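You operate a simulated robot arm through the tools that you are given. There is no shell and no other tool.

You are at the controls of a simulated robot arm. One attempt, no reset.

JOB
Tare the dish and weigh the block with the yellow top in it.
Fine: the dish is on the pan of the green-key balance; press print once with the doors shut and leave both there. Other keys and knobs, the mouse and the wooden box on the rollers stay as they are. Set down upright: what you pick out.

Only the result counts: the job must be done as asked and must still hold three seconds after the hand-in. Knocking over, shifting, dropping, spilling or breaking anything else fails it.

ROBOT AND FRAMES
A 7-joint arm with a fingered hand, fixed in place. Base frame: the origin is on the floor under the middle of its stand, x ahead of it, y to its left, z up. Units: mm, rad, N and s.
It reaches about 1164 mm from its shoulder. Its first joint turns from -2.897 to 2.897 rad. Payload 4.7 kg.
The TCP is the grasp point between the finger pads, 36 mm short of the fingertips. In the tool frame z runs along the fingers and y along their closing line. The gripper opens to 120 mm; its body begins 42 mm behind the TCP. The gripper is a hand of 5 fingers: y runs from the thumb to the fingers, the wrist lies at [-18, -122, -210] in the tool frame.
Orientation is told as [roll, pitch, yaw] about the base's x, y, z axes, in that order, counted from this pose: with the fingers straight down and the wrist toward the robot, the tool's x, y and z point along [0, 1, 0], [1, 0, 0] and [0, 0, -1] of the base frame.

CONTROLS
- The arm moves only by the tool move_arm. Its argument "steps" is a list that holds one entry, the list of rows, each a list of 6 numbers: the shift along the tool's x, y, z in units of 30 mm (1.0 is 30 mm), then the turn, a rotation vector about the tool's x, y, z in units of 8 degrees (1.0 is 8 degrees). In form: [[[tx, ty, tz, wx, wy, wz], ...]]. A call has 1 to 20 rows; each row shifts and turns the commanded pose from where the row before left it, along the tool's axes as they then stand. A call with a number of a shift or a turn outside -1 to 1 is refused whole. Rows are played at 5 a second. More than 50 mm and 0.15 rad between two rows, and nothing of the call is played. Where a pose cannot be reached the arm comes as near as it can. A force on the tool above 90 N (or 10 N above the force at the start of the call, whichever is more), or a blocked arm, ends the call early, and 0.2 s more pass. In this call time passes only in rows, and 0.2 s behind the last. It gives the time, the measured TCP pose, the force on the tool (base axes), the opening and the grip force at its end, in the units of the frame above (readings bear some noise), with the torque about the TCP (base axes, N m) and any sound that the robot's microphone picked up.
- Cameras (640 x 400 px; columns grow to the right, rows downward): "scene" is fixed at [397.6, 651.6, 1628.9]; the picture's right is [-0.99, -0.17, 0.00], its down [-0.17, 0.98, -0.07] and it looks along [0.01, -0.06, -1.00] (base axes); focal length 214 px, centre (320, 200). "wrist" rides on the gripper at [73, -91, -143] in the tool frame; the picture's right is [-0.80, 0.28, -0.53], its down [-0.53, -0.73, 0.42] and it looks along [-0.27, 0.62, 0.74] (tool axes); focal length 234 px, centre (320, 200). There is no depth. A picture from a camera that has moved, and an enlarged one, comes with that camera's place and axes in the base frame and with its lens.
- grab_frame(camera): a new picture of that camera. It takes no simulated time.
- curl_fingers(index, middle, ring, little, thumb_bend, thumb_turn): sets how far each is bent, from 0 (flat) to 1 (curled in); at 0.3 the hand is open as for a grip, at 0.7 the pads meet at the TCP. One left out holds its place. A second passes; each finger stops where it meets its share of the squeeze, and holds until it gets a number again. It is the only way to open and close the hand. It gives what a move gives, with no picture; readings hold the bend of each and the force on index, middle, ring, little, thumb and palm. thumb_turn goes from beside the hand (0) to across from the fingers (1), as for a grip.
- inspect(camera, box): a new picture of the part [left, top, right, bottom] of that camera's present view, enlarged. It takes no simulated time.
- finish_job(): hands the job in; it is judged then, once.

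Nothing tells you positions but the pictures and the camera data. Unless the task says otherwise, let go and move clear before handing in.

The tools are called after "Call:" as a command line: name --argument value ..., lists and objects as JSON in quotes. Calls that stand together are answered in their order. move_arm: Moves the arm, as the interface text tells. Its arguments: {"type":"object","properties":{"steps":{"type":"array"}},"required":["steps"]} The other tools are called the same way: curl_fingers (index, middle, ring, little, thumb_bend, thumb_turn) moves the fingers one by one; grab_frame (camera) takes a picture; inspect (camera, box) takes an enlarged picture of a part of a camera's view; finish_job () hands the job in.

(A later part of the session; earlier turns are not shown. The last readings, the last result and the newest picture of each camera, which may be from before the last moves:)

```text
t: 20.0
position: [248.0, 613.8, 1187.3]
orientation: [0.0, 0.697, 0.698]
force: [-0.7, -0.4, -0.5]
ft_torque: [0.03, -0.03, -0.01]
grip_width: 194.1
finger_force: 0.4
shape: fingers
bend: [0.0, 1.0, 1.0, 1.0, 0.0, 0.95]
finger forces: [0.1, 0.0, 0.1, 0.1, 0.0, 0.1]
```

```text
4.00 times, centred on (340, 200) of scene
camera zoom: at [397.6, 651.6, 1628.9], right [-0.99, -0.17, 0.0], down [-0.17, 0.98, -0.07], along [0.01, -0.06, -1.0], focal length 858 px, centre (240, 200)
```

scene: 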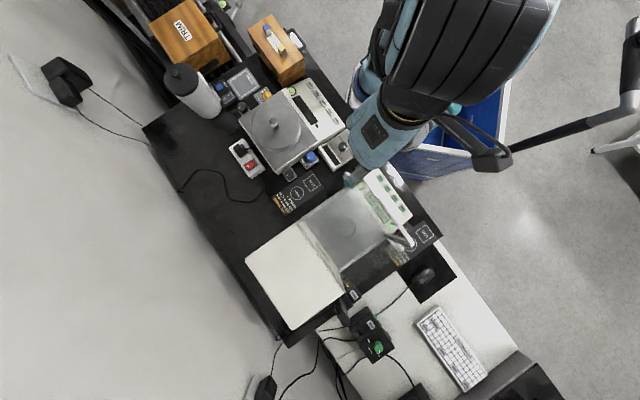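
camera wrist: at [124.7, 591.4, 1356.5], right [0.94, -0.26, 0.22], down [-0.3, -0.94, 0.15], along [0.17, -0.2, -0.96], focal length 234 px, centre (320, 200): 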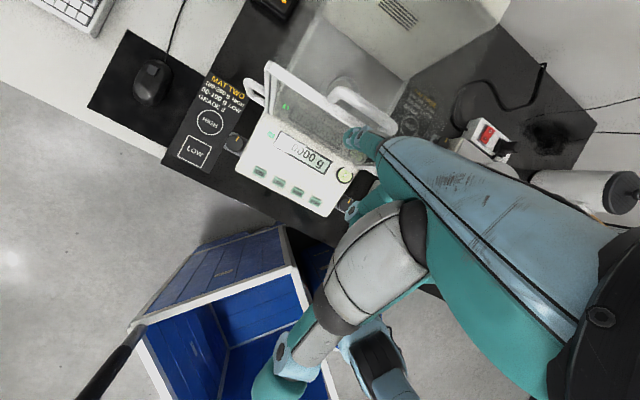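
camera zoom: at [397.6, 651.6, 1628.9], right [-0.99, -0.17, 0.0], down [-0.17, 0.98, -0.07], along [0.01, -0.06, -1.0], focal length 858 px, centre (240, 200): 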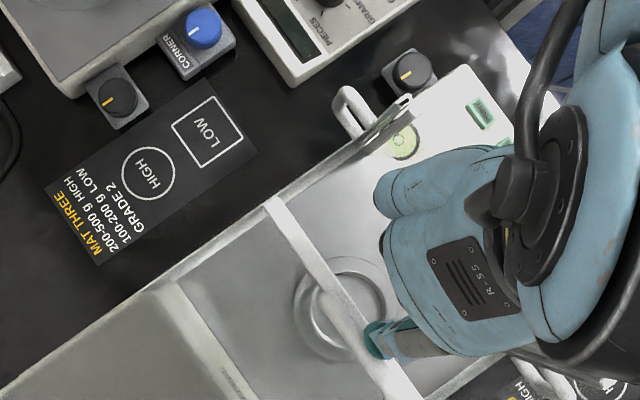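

The door slides easily and the dish is now visible from above without the pane over it. I'll push further, checking for the end stop.

Call:
move_arm --steps '[[[0.036, 0.318, -0.267, 0, 0, 0], [0.036, 0.318, -0.267, 0, 0, 0], [0.036, 0.318, -0.267, 0, 0, 0], [0.036, 0.318, -0.267, 0, 0, 0]]]'

Call:
inspect --camera "scene" --box '[260, 150, 420, 250]'

```text
t: 21.0
position: [283.2, 647.8, 1186.9]
orientation: [-0.001, 0.698, 0.699]
force: [-0.3, -0.7, -0.1]
ft_torque: [0.01, 0.0, 0.0]
grip_width: 193.8
finger_force: 0.0
shape: fingers
bend: [0.0, 1.0, 1.0, 1.0, 0.0, 0.95]
finger forces: [0.1, 0.0, 0.0, 0.0, 0.1, 0.1]
```

```text
4.00 times, centred on (340, 200) of scene
camera zoom: at [397.6, 651.6, 1628.9], right [-0.99, -0.17, 0.0], down [-0.17, 0.98, -0.07], along [0.01, -0.06, -1.0], focal length 858 px, centre (240, 200)
```

zoom: 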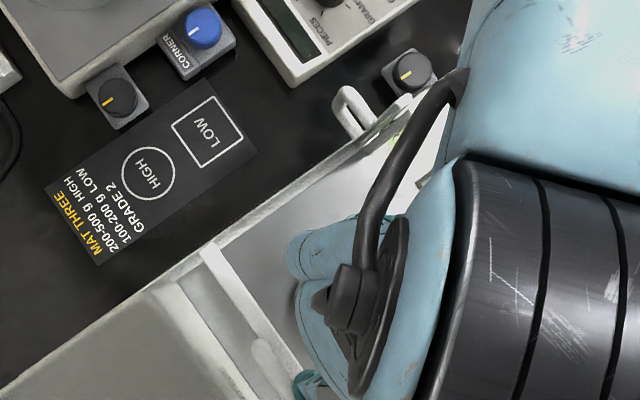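

Call:
move_arm --steps '[[[0.036, 0.318, -0.267, 0, 0, 0], [0.036, 0.318, -0.267, 0, 0, 0]]]'

Call:
inspect --camera "scene" --box '[260, 150, 420, 250]'

Call:
inspect --camera "wrist" --box '[160, 50, 400, 200]'

```text
t: 21.6
position: [300.3, 664.9, 1187.9]
orientation: [0.001, 0.698, 0.701]
force: [-4.0, -5.0, -0.1]
ft_torque: [-0.26, 0.26, 0.03]
grip_width: 188.2
finger_force: 2.6
shape: fingers
bend: [0.02, 1.0, 1.0, 1.0, 0.0, 0.95]
finger forces: [6.0, 0.0, 0.1, 0.0, 0.0, 0.0]
```

```text
4.00 times, centred on (340, 200) of scene
camera zoom: at [397.6, 651.6, 1628.9], right [-0.99, -0.17, 0.0], down [-0.17, 0.98, -0.07], along [0.01, -0.06, -1.0], focal length 858 px, centre (240, 200)
```

zoom: 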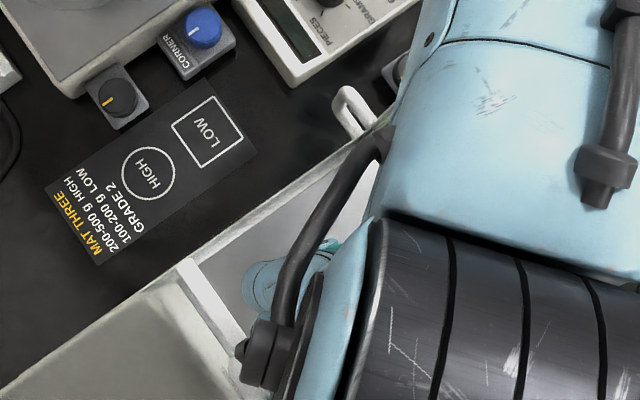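

```text
2.67 times, centred on (280, 125) of wrist
camera zoom: at [270.0, 734.6, 1356.7], right [0.94, -0.26, 0.22], down [-0.29, -0.94, 0.15], along [0.17, -0.2, -0.96], focal length 624 px, centre (427, 400)
```

zoom: 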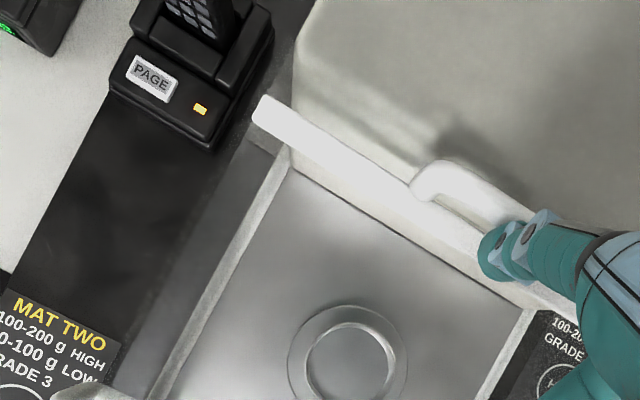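

The door has reached its stop, with its front bar near the rear housing and the chamber wide open. I'll back off the handle, rise, and look down at the dish.

Call:
move_arm --steps '[[[-0.036, -0.318, 0.267, 0, 0, 0], [-0.036, -0.318, 0.267, 0, 0, 0], [0, -0.64, -0.765, 0, 0, 0], [0, -0.64, -0.765, 0, 0, 0], [0, -0.64, -0.765, 0, 0, 0]]]'

Call:
grab_frame --camera "wrist"

Call:
inspect --camera "wrist" --box '[160, 100, 400, 250]'

```text
t: 22.8
position: [279.9, 623.7, 1226.5]
orientation: [-0.001, 0.699, 0.7]
force: [0.1, 0.1, 0.0]
ft_torque: [-0.06, 0.03, -0.02]
grip_width: 194.2
finger_force: 0.1
shape: fingers
bend: [0.0, 1.0, 1.0, 1.0, 0.0, 0.95]
finger forces: [0.0, 0.0, 0.0, 0.0, 0.0, 0.0]
out of reach, approached as far as the arm can: row 3, 4, 5
```

```text
taken
camera wrist: at [249.7, 694.0, 1395.4], right [0.94, -0.26, 0.22], down [-0.3, -0.94, 0.14], along [0.17, -0.2, -0.96], focal length 234 px, centre (320, 200)
```

wrist: 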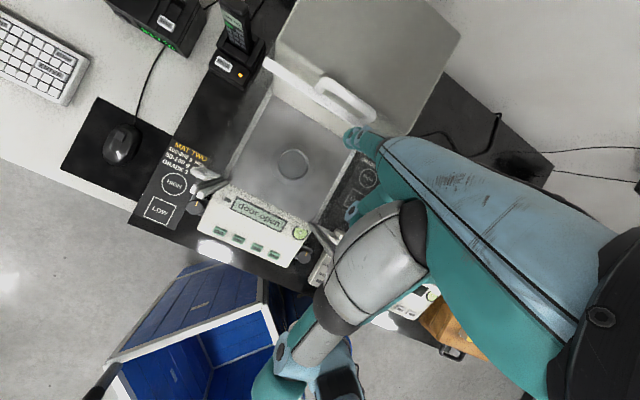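

```text
2.67 times, centred on (280, 175) of wrist
camera zoom: at [249.7, 694.0, 1395.4], right [0.94, -0.26, 0.22], down [-0.3, -0.94, 0.14], along [0.17, -0.2, -0.96], focal length 624 px, centre (427, 267)
```

zoom: 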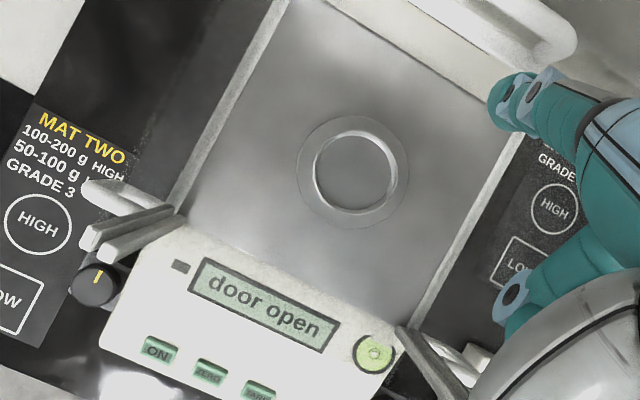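

The dish sits centred on the pan near (300, 680, 890) and the chamber is open. The arm is close to its reach limit up here, so I'll swing back toward the robot and over to the block box.

Call:
move_arm --steps '[[[-0.922, -0.292, 0.364, 0, 0, 0], [-0.922, -0.292, 0.364, 0, 0, 0], [-0.922, -0.292, 0.364, 0, 0, 0], [-0.922, -0.292, 0.364, 0, 0, 0], [-0.922, -0.292, 0.364, 0, 0, 0], [-0.922, -0.292, 0.364, 0, 0, 0], [-0.922, -0.292, 0.364, 0, 0, 0], [-0.922, -0.292, 0.364, 0, 0, 0], [-0.922, -0.292, 0.364, 0, 0, 0], [-0.922, -0.292, 0.364, 0, 0, 0], [-0.922, -0.292, 0.364, 0, 0, 0]]]'

Call:
grab_frame --camera "wrist"

Call:
grab_frame --camera "scene"

```text
t: 25.2
position: [361.3, 292.5, 1195.2]
orientation: [0.001, 0.697, 0.7]
force: [0.8, -0.1, -1.0]
ft_torque: [-0.04, 0.04, 0.02]
grip_width: 193.9
finger_force: 0.1
shape: fingers
bend: [0.0, 1.0, 1.0, 1.0, 0.0, 0.95]
finger forces: [0.0, 0.0, 0.0, 0.0, 0.0, 0.0]
```

```text
taken
camera wrist: at [330.6, 362.6, 1364.6], right [0.94, -0.26, 0.22], down [-0.3, -0.94, 0.15], along [0.17, -0.2, -0.96], focal length 234 px, centre (320, 200)
```

wrist: 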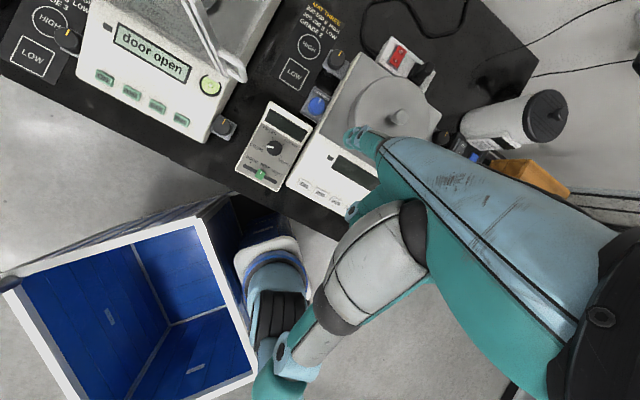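

```text
taken
```

scene: 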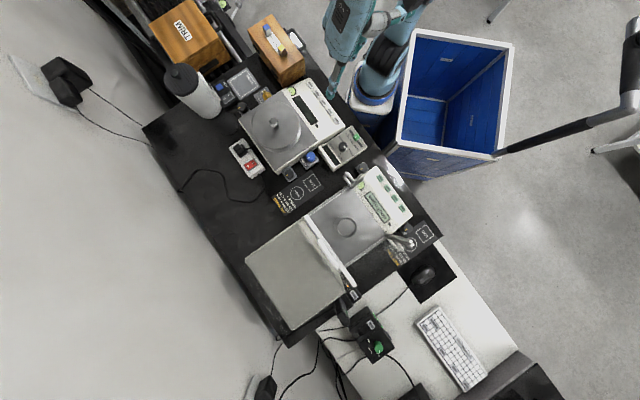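

The commanded pose followed correctly. Next I'll reduce the tilt to 20° and move so the wrist camera looks at the block box.

Call:
move_arm --steps '[[[0, 0, 0, -0.834, 0, 0], [0, 0, 0, -0.833, 0, 0], [0, 0, 0, -0.833, 0, 0], [-0.95, 0.007, 0.249, 0, 0, 0], [-0.95, 0.007, 0.249, 0, 0, 0], [-0.95, 0.007, 0.249, 0, 0, 0], [-0.95, 0.007, 0.249, 0, 0, 0], [-0.95, 0.007, 0.249, 0, 0, 0], [-0.95, 0.007, 0.249, 0, 0, 0], [-0.95, 0.007, 0.249, 0, 0, 0], [-0.95, 0.007, 0.249, 0, 0, 0], [-0.95, 0.007, 0.249, 0, 0, 0], [-0.95, 0.007, 0.249, 0, 0, 0]]]'

Call:
grab_frame --camera "wrist"

Call:
grab_frame --camera "scene"

```text
t: 28.0
position: [525.0, 58.1, 1124.9]
orientation: [0.001, 0.349, 0.699]
force: [-0.8, 0.1, 0.3]
ft_torque: [-0.02, -0.02, 0.01]
grip_width: 194.4
finger_force: 0.0
shape: fingers
bend: [0.0, 1.0, 1.0, 1.0, 0.0, 0.95]
finger forces: [0.0, 0.0, 0.0, 0.0, 0.1, 0.1]
```

```text
taken
camera wrist: at [450.1, 90.3, 1292.2], right [0.86, -0.33, 0.4], down [-0.3, -0.94, -0.15], along [0.43, 0.01, -0.9], focal length 234 px, centre (320, 200)
```

wrist: 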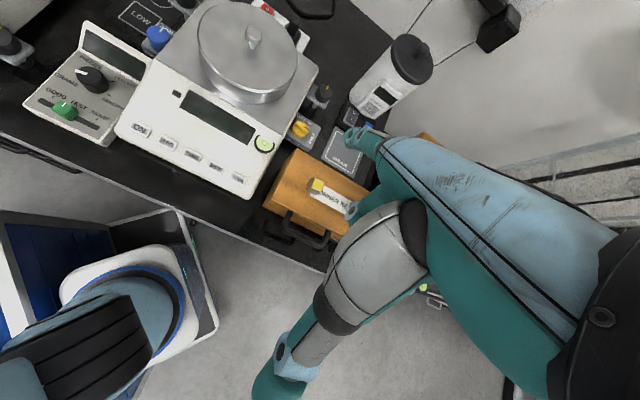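

```text
taken
```

scene: 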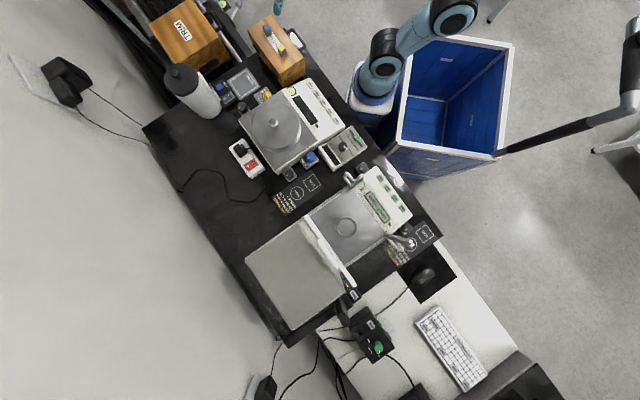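

Call:
inspect --camera "wrist" --box '[250, 130, 410, 230]'

Call:
inspect --camera "scene" --box '[240, 5, 320, 55]'

```text
4.00 times, centred on (330, 180) of wrist
camera zoom: at [450.1, 90.3, 1292.2], right [0.86, -0.33, 0.4], down [-0.3, -0.94, -0.15], along [0.43, 0.01, -0.9], focal length 937 px, centre (280, 280)
```

zoom: 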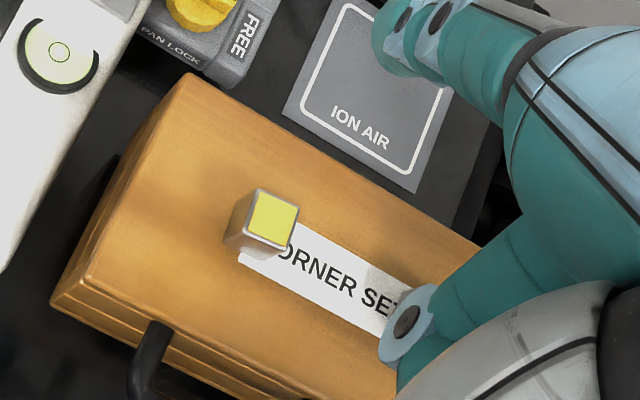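

```text
8.00 times, centred on (280, 30) of scene
camera zoom: at [397.6, 651.6, 1628.9], right [-0.99, -0.17, 0.0], down [-0.17, 0.98, -0.07], along [0.01, -0.06, -1.0], focal length 1716 px, centre (640, 1560)
```

zoom: 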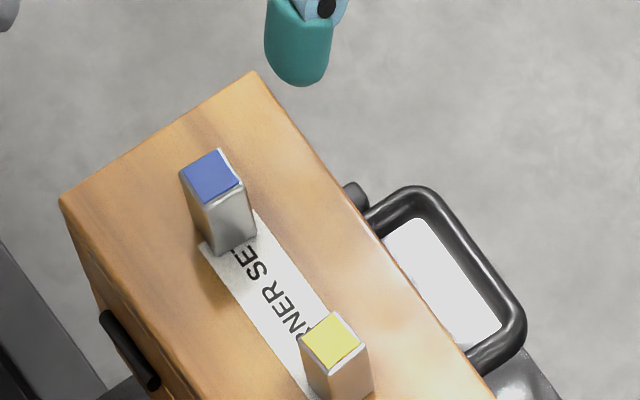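

The yellow-topped block is near (622, 118) with its top at z≈937. It looks about 19 mm square and 27 mm tall, so I should hold it with the fingertips only. I'll shape a thumb, index and middle pinch here in free space and see where the tips meet.

Call:
curl_fingers --index 0.6 --middle 0.6 --ring 1 --little 1 --thumb_bend 0.6 --thumb_turn 1

Call:
grab_frame --camera "wrist"

Call:
inspect --camera "wrist" --box '[240, 150, 400, 250]'

Call:
inspect --camera "scene" --box '[240, 0, 400, 100]'

```text
t: 29.0
position: [525.6, 59.8, 1126.1]
orientation: [0.001, 0.349, 0.7]
force: [-0.3, 0.1, -0.6]
ft_torque: [0.01, -0.01, 0.02]
grip_width: 33.5
finger_force: 0.0
shape: fingers
bend: [0.6, 0.6, 1.0, 1.0, 0.6, 1.0]
finger forces: [0.1, 0.0, 0.0, 0.0, 0.0, 0.0]
```

```text
taken
camera wrist: at [450.2, 90.6, 1292.1], right [0.86, -0.33, 0.4], down [-0.3, -0.94, -0.15], along [0.42, 0.01, -0.91], focal length 234 px, centre (320, 200)
```

wrist: 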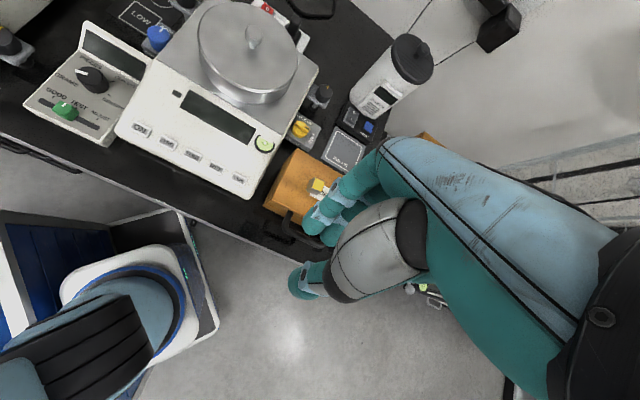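

```text
4.00 times, centred on (320, 200) of wrist
camera zoom: at [450.2, 90.6, 1292.1], right [0.86, -0.33, 0.4], down [-0.3, -0.94, -0.15], along [0.42, 0.01, -0.91], focal length 937 px, centre (320, 200)
```

zoom: 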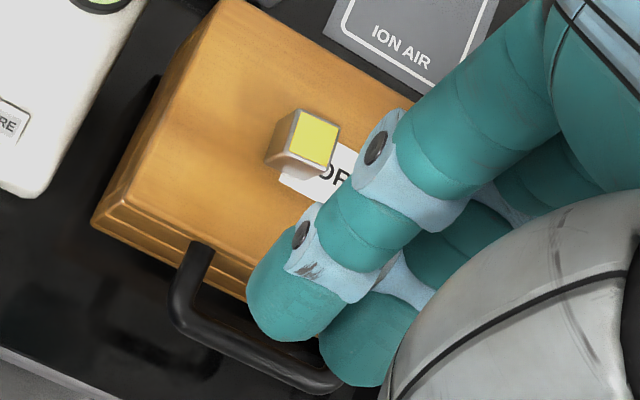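

```text
4.00 times, centred on (320, 50) of scene
camera zoom: at [397.6, 651.6, 1628.9], right [-0.99, -0.17, 0.0], down [-0.17, 0.98, -0.07], along [0.01, -0.06, -1.0], focal length 858 px, centre (320, 800)
```

zoom: 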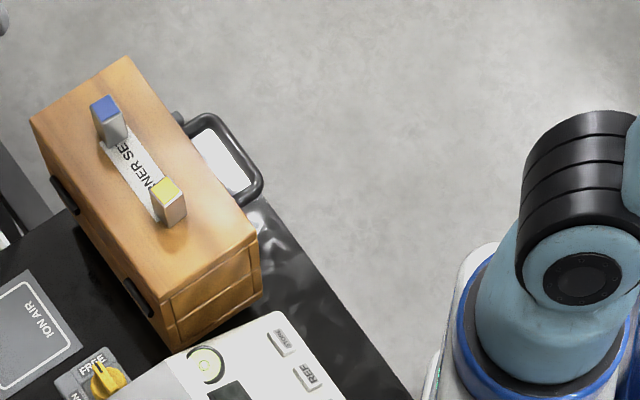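

The index and middle tips land near tool x = +6 and −17 and the thumb opposes between them, so the pinch centre is around x = −5. I'll zoom in on the block to get its orientation and size.

Call:
inspect --camera "wrist" --box '[296, 168, 344, 198]'

Call:
inspect --camera "scene" --box '[260, 20, 300, 60]'

```text
13.33 times, centred on (320, 183) of wrist
camera zoom: at [450.2, 90.6, 1292.1], right [0.86, -0.33, 0.4], down [-0.3, -0.94, -0.15], along [0.42, 0.01, -0.91], focal length 3122 px, centre (320, 427)
```

zoom: 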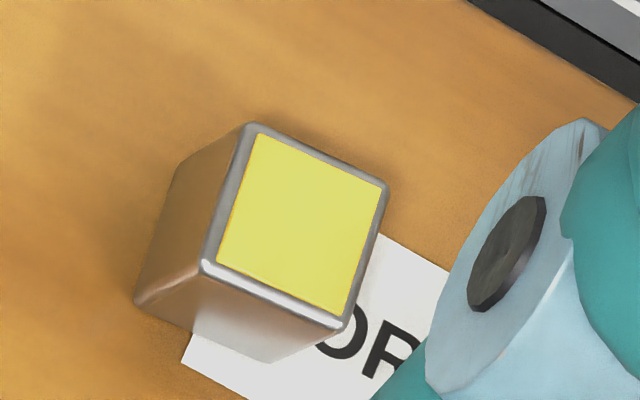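

```text
10.00 times, centred on (280, 40) of scene
camera zoom: at [397.6, 651.6, 1628.9], right [-0.99, -0.17, 0.0], down [-0.17, 0.98, -0.07], along [0.01, -0.06, -1.0], focal length 2145 px, centre (720, 1800)
```

zoom: 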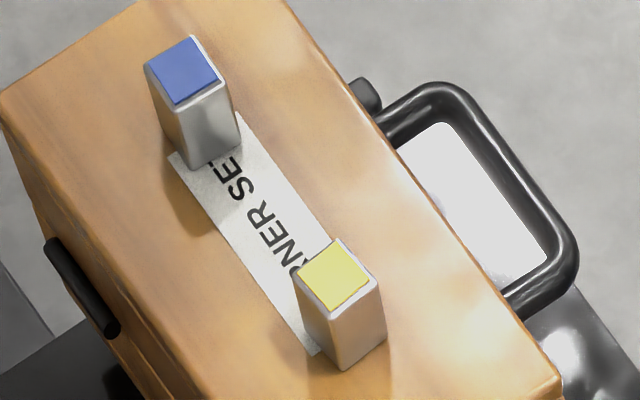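

The block is about 20×20×26 mm, centred at (623, 118), with its face normals near 51° and −39° and the box top at z≈911. I'll open the pinch a little, turn to yaw 51° and tilt 10°, and move to about 80 mm above it.

Call:
curl_fingers --index 0.5 --middle 0.5 --thumb_bend 0.5 --thumb_turn 1

Call:
move_arm --steps '[[[0, 0, 0, -0.625, 0, 0], [0, 0, 0, -0.625, 0, 0], [0, 0, 0, 0, -0.119, -0.677], [0, 0, 0, 0, -0.119, -0.677], [-0.235, 0.81, 0.304, 0, 0, 0], [-0.235, 0.81, 0.304, 0, 0, 0], [-0.235, 0.81, 0.304, 0, 0, 0], [-0.235, 0.81, 0.304, 0, 0, 0], [-0.235, 0.81, 0.304, 0, 0, 0]]]'

Call:
grab_frame --camera "wrist"

Call:
inspect --camera "wrist" --box '[220, 150, 420, 275]'

Call:
inspect --camera "scene" --box '[240, 0, 320, 50]'

```text
t: 30.0
position: [526.1, 59.3, 1126.1]
orientation: [0.002, 0.349, 0.699]
force: [0.2, -0.3, 0.2]
ft_torque: [-0.02, 0.01, 0.02]
grip_width: 62.2
finger_force: 0.0
shape: fingers
bend: [0.5, 0.5, 1.0, 1.0, 0.5, 1.0]
finger forces: [0.1, 0.1, 0.0, 0.0, 0.0, 0.1]
```

```text
t: 32.0
position: [624.1, 124.2, 1060.0]
orientation: [0.0, 0.175, 0.892]
force: [0.0, -0.8, 1.0]
ft_torque: [0.02, -0.01, 0.03]
grip_width: 62.5
finger_force: 0.1
shape: fingers
bend: [0.5, 0.5, 1.0, 1.0, 0.5, 1.0]
finger forces: [0.0, 0.1, 0.0, 0.1, 0.0, 0.1]
```

```text
taken
camera wrist: at [524.6, 118.7, 1217.9], right [0.85, -0.22, 0.47], down [-0.09, -0.95, -0.29], along [0.51, 0.21, -0.83], focal length 234 px, centre (320, 200)
```

wrist: 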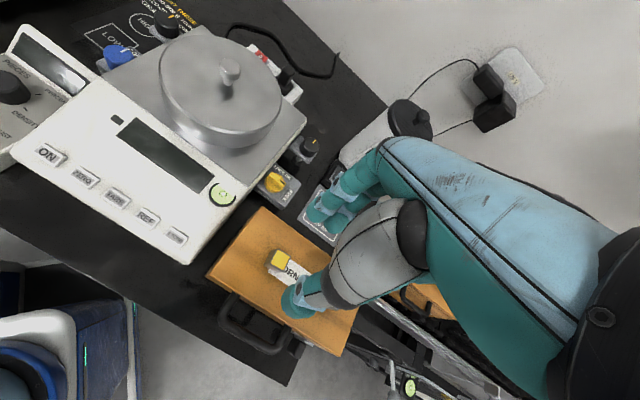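

```text
3.20 times, centred on (320, 212) of wrist
camera zoom: at [524.6, 118.7, 1217.9], right [0.85, -0.22, 0.47], down [-0.09, -0.95, -0.29], along [0.51, 0.21, -0.83], focal length 749 px, centre (320, 160)
```

zoom: 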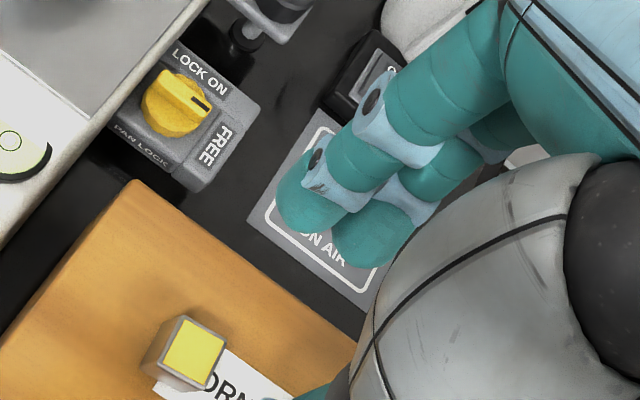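

```text
8.00 times, centred on (280, 25) of scene
camera zoom: at [397.6, 651.6, 1628.9], right [-0.99, -0.17, 0.0], down [-0.17, 0.98, -0.07], along [0.01, -0.06, -1.0], focal length 1716 px, centre (640, 1600)
```

zoom: 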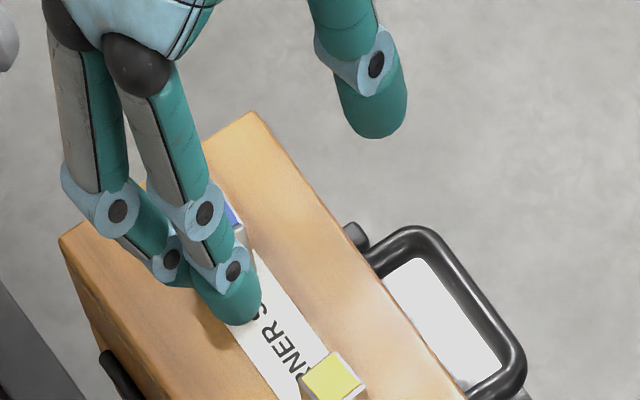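

Both cameras now see the fingers and thumb. I'll zoom in on the thumb tip and the finger tips to measure where each one sits.

Call:
inspect --camera "wrist" --box '[250, 230, 350, 330]'

Call:
inspect --camera "scene" --box '[245, 10, 305, 50]'

```text
4.00 times, centred on (300, 280) of wrist
camera zoom: at [524.6, 118.7, 1217.9], right [0.85, -0.22, 0.47], down [-0.09, -0.95, -0.29], along [0.51, 0.21, -0.83], focal length 937 px, centre (400, -120)
```

zoom: 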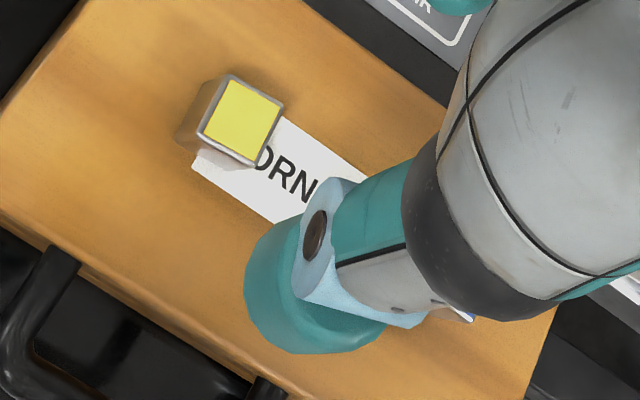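

```text
10.00 times, centred on (275, 30) of scene
camera zoom: at [397.6, 651.6, 1628.9], right [-0.99, -0.17, 0.0], down [-0.17, 0.98, -0.07], along [0.01, -0.06, -1.0], focal length 2145 px, centre (770, 1900)
```

zoom: 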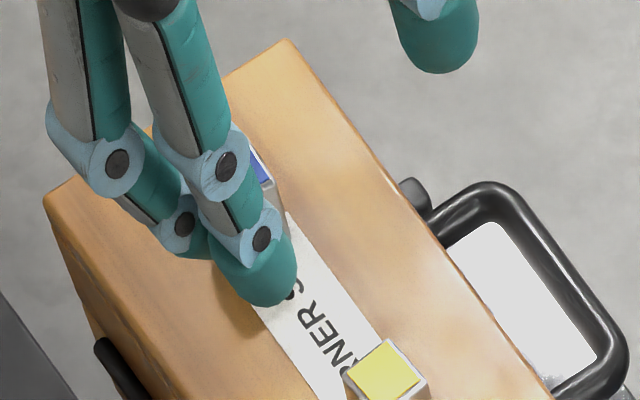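

The index cap centres at tool (7, 40, 35) and the thumb cap at (−4, −43, 37), so the pinch is symmetric. The current view confirms the block at (623, 117.6). I'll come down to 40 mm above the grasp height and check again.

Call:
move_arm --steps '[[[0.009, 0.137, 0.653, 0, 0, 0], [0.009, 0.137, 0.653, 0, 0, 0], [0.009, 0.137, 0.653, 0, 0, 0]]]'

Call:
inspect --camera "wrist" --box '[240, 170, 400, 330]'

Call:
inspect --camera "scene" --box '[245, 20, 305, 60]'

```text
t: 32.8
position: [622.8, 126.3, 999.7]
orientation: [-0.001, 0.175, 0.891]
force: [0.1, -0.1, -0.2]
ft_torque: [0.01, -0.03, 0.04]
grip_width: 62.4
finger_force: 0.1
shape: fingers
bend: [0.5, 0.5, 1.0, 1.0, 0.5, 1.0]
finger forces: [0.1, 0.0, 0.1, 0.0, 0.0, 0.0]
```

```text
2.50 times, centred on (320, 250) of wrist
camera zoom: at [524.3, 121.5, 1157.7], right [0.86, -0.22, 0.47], down [-0.09, -0.95, -0.29], along [0.51, 0.21, -0.83], focal length 585 px, centre (320, 75)
```

zoom: 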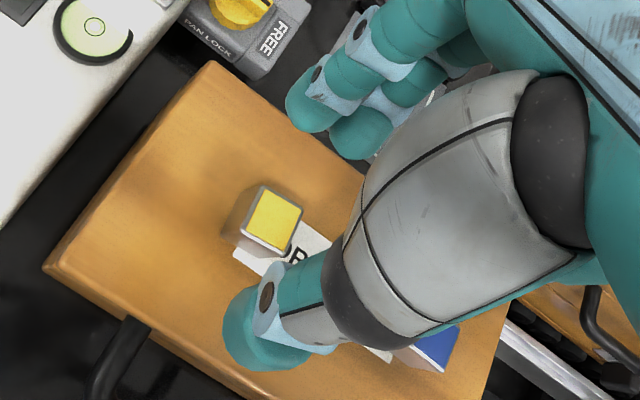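

```text
10.00 times, centred on (275, 40) of scene
camera zoom: at [397.6, 651.6, 1628.9], right [-0.99, -0.17, 0.0], down [-0.17, 0.98, -0.07], along [0.01, -0.06, -1.0], focal length 2145 px, centre (770, 1800)
```

zoom: 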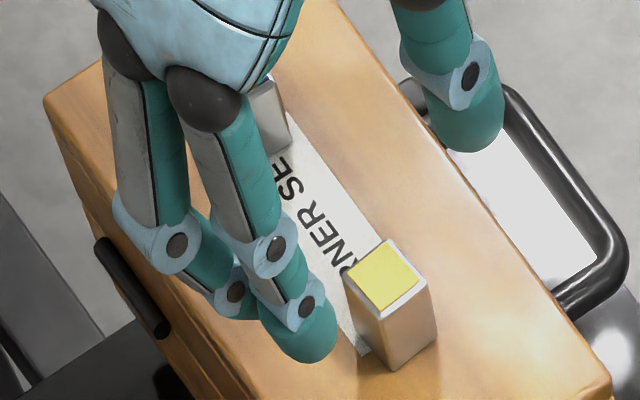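

The block sits almost exactly under the pinch centre. I'll come down another 30 mm with a small centring correction.

Call:
move_arm --steps '[[[-0.017, 0.12, 0.487, 0, 0, 0], [-0.017, 0.12, 0.487, 0, 0, 0]]]'

Call:
inspect --camera "wrist" --box '[240, 170, 400, 330]'

Call:
inspect --camera "scene" --box '[245, 20, 305, 60]'

```text
t: 33.4
position: [626.2, 127.0, 970.1]
orientation: [0.001, 0.176, 0.89]
force: [-0.4, 0.6, 1.2]
ft_torque: [0.01, -0.02, 0.0]
grip_width: 62.7
finger_force: 0.2
shape: fingers
bend: [0.5, 0.5, 1.0, 1.0, 0.5, 1.0]
finger forces: [0.0, 0.0, 0.0, 0.0, 0.0, 0.0]
```

```text
2.50 times, centred on (320, 250) of wrist
camera zoom: at [526.7, 122.4, 1127.5], right [0.86, -0.22, 0.47], down [-0.09, -0.95, -0.29], along [0.51, 0.21, -0.83], focal length 585 px, centre (320, 75)
```

zoom: 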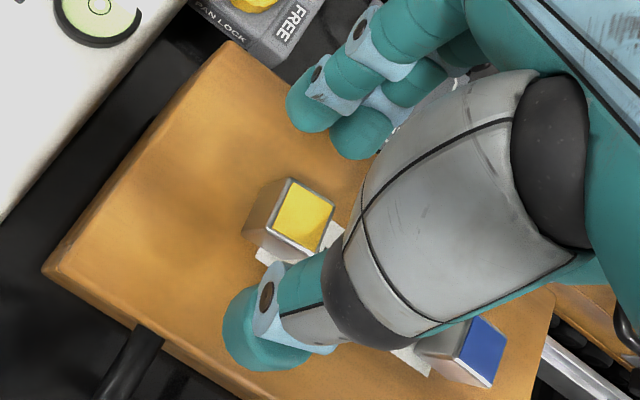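

```text
10.00 times, centred on (275, 40) of scene
camera zoom: at [397.6, 651.6, 1628.9], right [-0.99, -0.17, 0.0], down [-0.17, 0.98, -0.07], along [0.01, -0.06, -1.0], focal length 2145 px, centre (770, 1800)
```

zoom: 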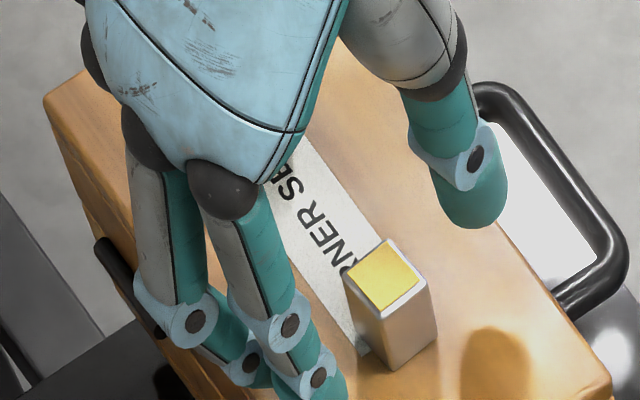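

The block is centred between thumb and fingers. I'll close partway before the last few millimetres, because the open fingertips hang lower with this tilt.

Call:
curl_fingers --index 0.58 --middle 0.58 --thumb_bend 0.58

Call:
inspect --camera "wrist" --box '[260, 190, 360, 290]'

Call:
inspect --camera "scene" --box '[260, 30, 308, 62]'

```text
t: 34.4
position: [624.7, 127.2, 969.6]
orientation: [0.002, 0.175, 0.892]
force: [-0.5, -0.8, 0.0]
ft_torque: [0.0, -0.05, 0.02]
grip_width: 42.6
finger_force: 0.1
shape: fingers
bend: [0.57, 0.57, 1.0, 1.0, 0.57, 1.0]
finger forces: [0.0, 0.0, 0.0, 0.0, 0.1, 0.1]
```

```text
4.00 times, centred on (310, 240) of wrist
camera zoom: at [526.6, 122.4, 1127.5], right [0.86, -0.22, 0.47], down [-0.09, -0.95, -0.29], along [0.51, 0.21, -0.83], focal length 937 px, centre (360, 40)
```

zoom: 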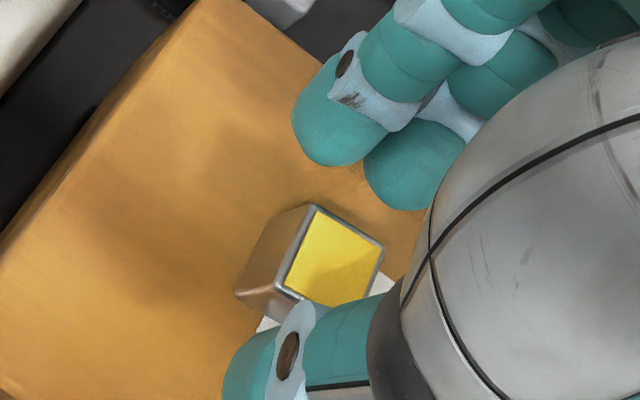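

```text
12.50 times, centred on (284, 46) of scene
camera zoom: at [397.6, 651.6, 1628.9], right [-0.99, -0.17, 0.0], down [-0.17, 0.98, -0.07], along [0.01, -0.06, -1.0], focal length 2681 px, centre (770, 2125)
```

zoom: 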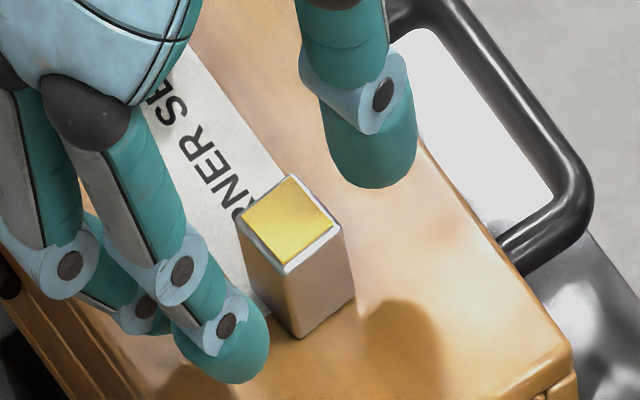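

The pinch is within about 2 mm of the block's centre. I'll lower the last 10 mm with that correction, then close gently.

Call:
move_arm --steps '[[[-0.025, 0.004, 0.168, 0, 0, 0], [-0.025, 0.004, 0.168, 0, 0, 0]]]'

Call:
inspect --camera "scene" --box '[260, 30, 308, 62]'

Call:
inspect --camera "wrist" --box '[260, 200, 360, 300]'

```text
t: 35.0
position: [625.2, 125.3, 961.0]
orientation: [0.001, 0.176, 0.892]
force: [0.3, 0.0, 0.0]
ft_torque: [-0.01, 0.0, -0.03]
grip_width: 42.4
finger_force: 0.1
shape: fingers
bend: [0.57, 0.57, 1.0, 1.0, 0.57, 1.0]
finger forces: [0.1, 0.0, 0.0, 0.0, 0.0, 0.0]
```

```text
12.50 times, centred on (284, 46) of scene
camera zoom: at [397.6, 651.6, 1628.9], right [-0.99, -0.17, 0.0], down [-0.17, 0.98, -0.07], along [0.01, -0.06, -1.0], focal length 2681 px, centre (770, 2125)
```

zoom: 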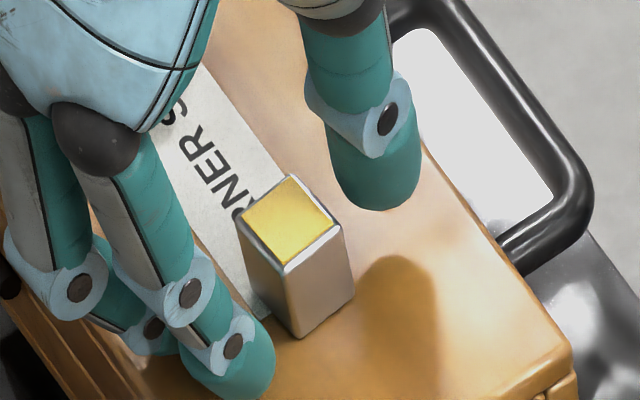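

```text
4.00 times, centred on (310, 250) of wrist
camera zoom: at [527.4, 120.2, 1117.2], right [0.86, -0.22, 0.47], down [-0.09, -0.95, -0.29], along [0.51, 0.21, -0.83], focal length 937 px, centre (360, 0)
```

zoom: 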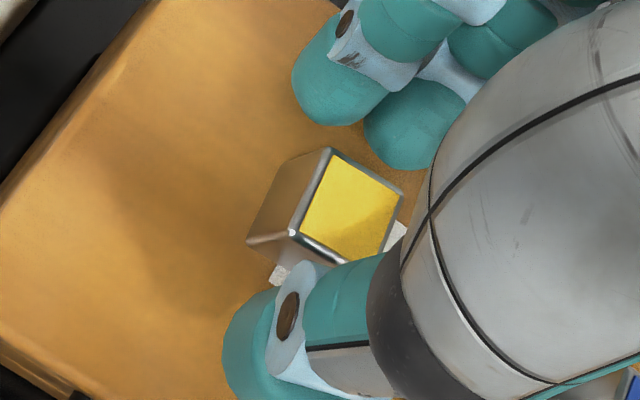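

Positioned well. I'm closing in stages so the block stays put on the box.

Call:
curl_fingers --index 0.63 --middle 0.63 --thumb_bend 0.63

Call:
inspect --camera "scene" --box '[260, 30, 308, 62]'

Call:
inspect --camera "wrist" --box '[260, 200, 360, 300]'

```text
t: 36.0
position: [625.3, 125.0, 959.8]
orientation: [0.0, 0.174, 0.891]
force: [-0.7, 0.1, -0.1]
ft_torque: [-0.01, 0.0, 0.02]
grip_width: 25.6
finger_force: 0.1
shape: fingers
bend: [0.63, 0.63, 1.0, 1.0, 0.62, 1.0]
finger forces: [0.1, 0.0, 0.1, 0.1, 0.4, 0.0]
```

```text
12.50 times, centred on (284, 46) of scene
camera zoom: at [397.6, 651.6, 1628.9], right [-0.99, -0.17, 0.0], down [-0.17, 0.98, -0.07], along [0.01, -0.06, -1.0], focal length 2681 px, centre (770, 2125)
```

zoom: 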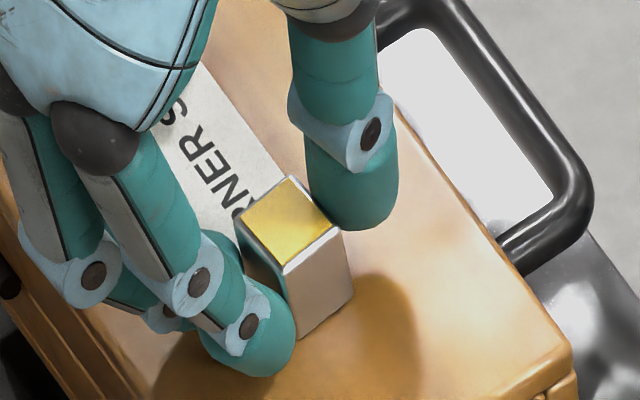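

```text
4.00 times, centred on (310, 250) of wrist
camera zoom: at [527.5, 120.2, 1117.4], right [0.86, -0.22, 0.47], down [-0.09, -0.95, -0.29], along [0.51, 0.21, -0.83], focal length 937 px, centre (360, 0)
```

zoom: 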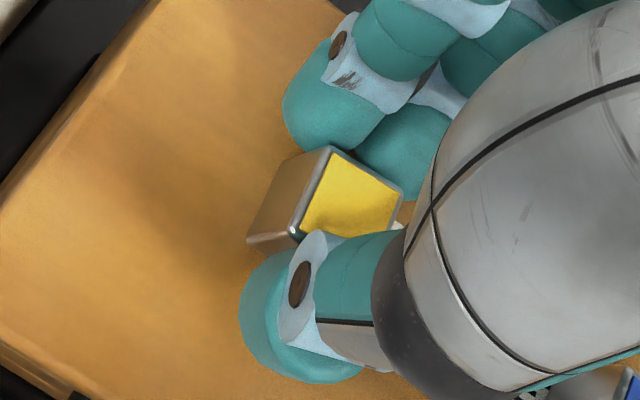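

The thumb just touches at 0.4 N and the fingers have about 5 mm left. I'll leave the thumb where it is and close the fingers onto the block.

Call:
curl_fingers --index 0.66 --middle 0.66

Call:
inspect --camera "scene" --box '[260, 30, 308, 62]'

```text
t: 37.0
position: [626.5, 125.2, 958.4]
orientation: [0.0, 0.173, 0.892]
force: [-1.8, -0.1, -0.1]
ft_torque: [0.0, 0.02, 0.01]
grip_width: 23.8
finger_force: 1.5
shape: fingers
bend: [0.65, 0.65, 1.0, 1.0, 0.62, 1.0]
finger forces: [0.9, 0.7, 0.1, 0.0, 1.7, 0.1]
```

```text
12.50 times, centred on (284, 46) of scene
camera zoom: at [397.6, 651.6, 1628.9], right [-0.99, -0.17, 0.0], down [-0.17, 0.98, -0.07], along [0.01, -0.06, -1.0], focal length 2681 px, centre (770, 2125)
```

zoom: 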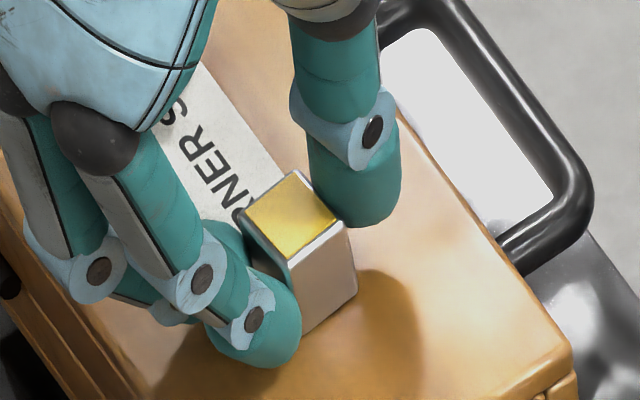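

All three contacts are on: 0.9, 0.7 and 1.7 N. I'll firm the squeeze a bit before lifting.

Call:
curl_fingers --index 0.7 --middle 0.7 --thumb_bend 0.67

Call:
inspect --camera "scene" --box '[260, 30, 308, 62]'

Call:
inspect --camera "wrist" --box '[260, 200, 360, 300]'

```text
t: 38.0
position: [625.9, 125.8, 959.7]
orientation: [0.002, 0.176, 0.893]
force: [-0.3, 0.1, 0.0]
ft_torque: [-0.02, 0.03, -0.02]
grip_width: 22.5
finger_force: 5.8
shape: fingers
bend: [0.66, 0.67, 1.0, 1.0, 0.62, 1.0]
finger forces: [2.9, 3.0, 0.0, 0.0, 6.0, 0.1]
```

```text
12.50 times, centred on (284, 46) of scene
camera zoom: at [397.6, 651.6, 1628.9], right [-0.99, -0.17, 0.0], down [-0.17, 0.98, -0.07], along [0.01, -0.06, -1.0], focal length 2681 px, centre (770, 2125)
```

zoom: 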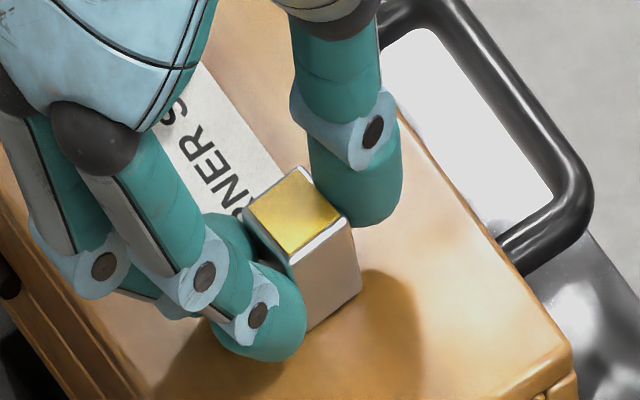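

```text
4.00 times, centred on (310, 250) of wrist
camera zoom: at [527.5, 120.3, 1117.3], right [0.86, -0.22, 0.47], down [-0.09, -0.95, -0.29], along [0.51, 0.21, -0.83], focal length 937 px, centre (360, 0)
```

zoom: 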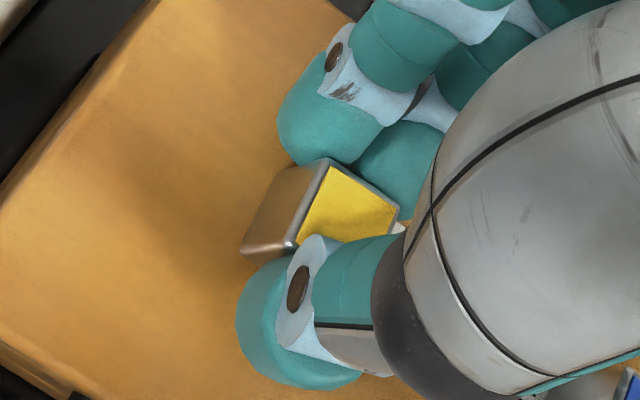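

The grip is firm at about 6 N. I'll lift slowly and check that the block stays upright.

Call:
move_arm --steps '[[[0, -0.029, -0.164, 0, 0, 0], [0, -0.029, -0.164, 0, 0, 0], [0, -0.058, -0.328, 0, 0, 0], [0, -0.058, -0.328, 0, 0, 0]]]'

Call:
inspect --camera "scene" --box '[260, 20, 308, 52]'

Call:
inspect --camera "wrist" --box '[260, 200, 360, 300]'

```text
t: 39.0
position: [624.2, 124.4, 990.2]
orientation: [0.001, 0.175, 0.89]
force: [0.0, 0.2, -0.6]
ft_torque: [0.02, -0.02, 0.02]
grip_width: 22.3
finger_force: 6.4
shape: fingers
bend: [0.66, 0.67, 1.0, 1.0, 0.62, 1.0]
finger forces: [3.1, 3.0, 0.0, 0.0, 5.9, 0.1]
```

```text
12.50 times, centred on (284, 36) of scene
camera zoom: at [397.6, 651.6, 1628.9], right [-0.99, -0.17, 0.0], down [-0.17, 0.98, -0.07], along [0.01, -0.06, -1.0], focal length 2681 px, centre (770, 2250)
```

zoom: 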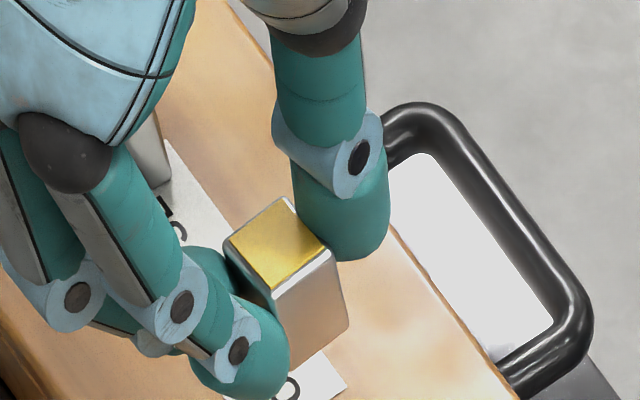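

```text
4.00 times, centred on (310, 250) of wrist
camera zoom: at [526.7, 119.6, 1147.7], right [0.86, -0.22, 0.47], down [-0.09, -0.95, -0.29], along [0.51, 0.21, -0.83], focal length 937 px, centre (360, 0)
```

zoom: 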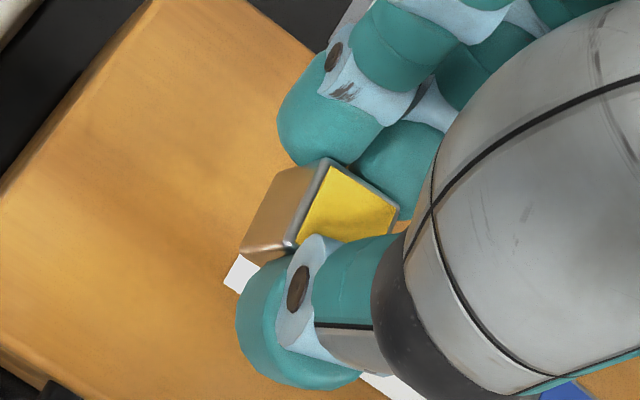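

The block lifts cleanly and stays upright between the tips. I'll raise it to transit height and carry it toward the balance, watching the grip.

Call:
move_arm --steps '[[[0, -0.159, -0.903, 0, 0, 0], [0, -0.159, -0.903, 0, 0, 0], [0, -0.159, -0.903, 0, 0, 0], [0, -0.159, -0.903, 0, 0, 0], [0, -0.159, -0.903, 0, 0, 0], [0, -0.159, -0.903, 0, 0, 0], [0, -0.159, -0.903, 0, 0, 0], [0, -0.159, -0.903, 0, 0, 0]]]'

Call:
grab_frame --camera "wrist"

```text
t: 40.8
position: [625.8, 124.2, 1210.0]
orientation: [0.001, 0.173, 0.89]
force: [0.4, 0.2, -0.8]
ft_torque: [-0.01, 0.01, 0.03]
grip_width: 22.2
finger_force: 5.9
shape: fingers
bend: [0.66, 0.67, 1.0, 1.0, 0.62, 1.0]
finger forces: [2.9, 2.9, 0.0, 0.1, 6.0, 0.0]
```

```text
taken
camera wrist: at [527.2, 119.9, 1367.2], right [0.86, -0.22, 0.47], down [-0.09, -0.95, -0.29], along [0.51, 0.21, -0.83], focal length 234 px, centre (320, 200)
```

wrist: 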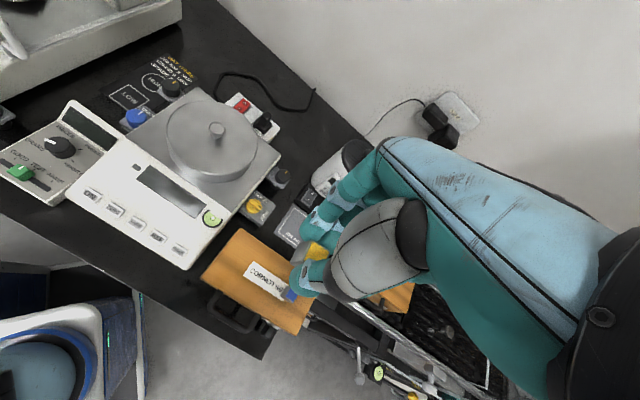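

Call:
move_arm --steps '[[[0.974, 0.194, -0.034, 0, 0, 0], [0.974, 0.194, -0.034, 0, 0, 0], [0.974, 0.194, -0.034, 0, 0, 0], [0.974, 0.194, -0.034, 0, 0, 0], [0.974, 0.194, -0.034, 0, 0, 0], [0.974, 0.194, -0.034, 0, 0, 0], [0.974, 0.194, -0.034, 0, 0, 0], [0.974, 0.194, -0.034, 0, 0, 0], [0.974, 0.194, -0.034, 0, 0, 0], [0.974, 0.194, -0.034, 0, 0, 0], [0.974, 0.194, -0.034, 0, 0, 0], [0.974, 0.194, -0.034, 0, 0, 0], [0.974, 0.194, -0.034, 0, 0, 0], [0.974, 0.194, -0.034, 0, 0, 0], [0.974, 0.194, -0.034, 0, 0, 0], [0.974, 0.194, -0.034, 0, 0, 0], [0.974, 0.194, -0.034, 0, 0, 0], [0.974, 0.194, -0.034, 0, 0, 0], [0.974, 0.194, -0.034, 0, 0, 0], [0.974, 0.194, -0.034, 0, 0, 0]]]'

Call:
grab_frame --camera "wrist"

Call:
grab_frame --camera "scene"

```text
t: 45.0
position: [246.1, 584.6, 1209.8]
orientation: [0.002, 0.174, 0.891]
force: [-0.3, -0.1, 0.1]
ft_torque: [0.01, -0.04, -0.01]
grip_width: 21.9
finger_force: 6.2
shape: fingers
bend: [0.66, 0.67, 1.0, 1.0, 0.62, 1.0]
finger forces: [3.0, 2.8, 0.0, 0.0, 5.8, 0.0]
```

```text
taken
camera wrist: at [147.8, 579.6, 1367.1], right [0.86, -0.22, 0.47], down [-0.09, -0.95, -0.29], along [0.51, 0.21, -0.83], focal length 234 px, centre (320, 200)
```

wrist: 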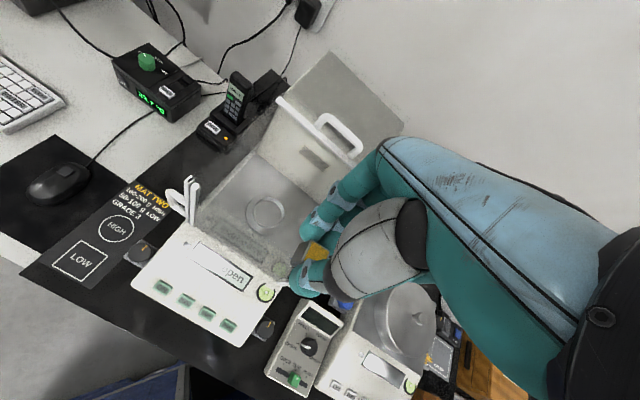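

```text
taken
```

scene: 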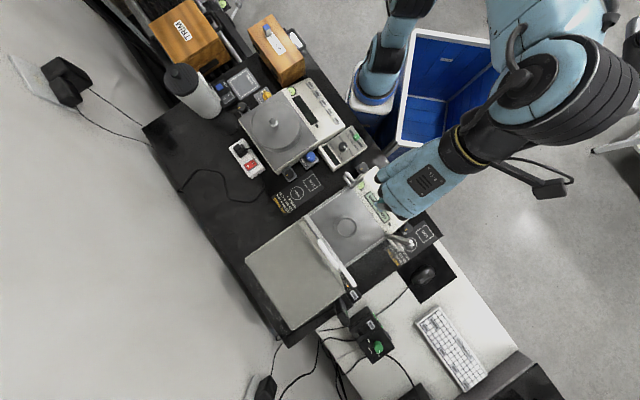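

The block is still held steady and the dish is now visible through the open top. I'll zoom in to judge the dish's rim height and inner size.

Call:
inspect --camera "wrist" --box '[230, 180, 300, 250]'

Call:
inspect --camera "scene" --box '[320, 200, 376, 256]'

Call:
inspect --camera "wrist" --box '[270, 200, 370, 300]'

```text
5.71 times, centred on (265, 215) of wrist
camera zoom: at [147.8, 579.6, 1367.1], right [0.86, -0.22, 0.47], down [-0.09, -0.95, -0.29], along [0.51, 0.21, -0.83], focal length 1338 px, centre (634, 114)
```

zoom: 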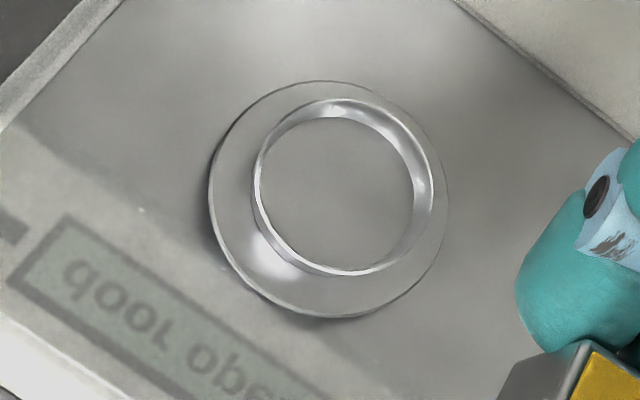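

```text
7.14 times, centred on (348, 228) of scene
camera zoom: at [397.6, 651.6, 1628.9], right [-0.99, -0.17, 0.0], down [-0.17, 0.98, -0.07], along [0.01, -0.06, -1.0], focal length 1532 px, centre (120, 0)
```

zoom: 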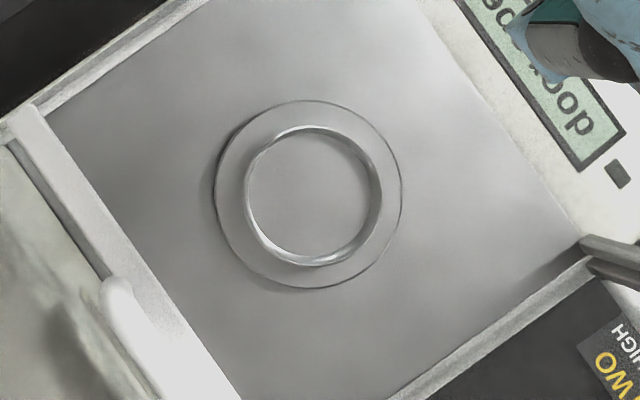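

```text
4.00 times, centred on (320, 250) of wrist
camera zoom: at [147.8, 579.6, 1367.1], right [0.86, -0.22, 0.47], down [-0.09, -0.95, -0.29], along [0.51, 0.21, -0.83], focal length 937 px, centre (320, 0)
```

zoom: 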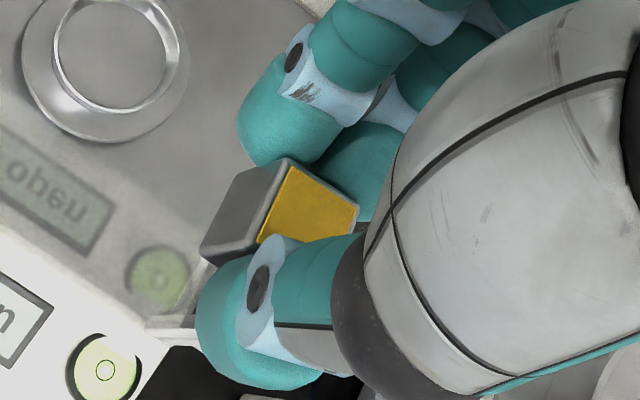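

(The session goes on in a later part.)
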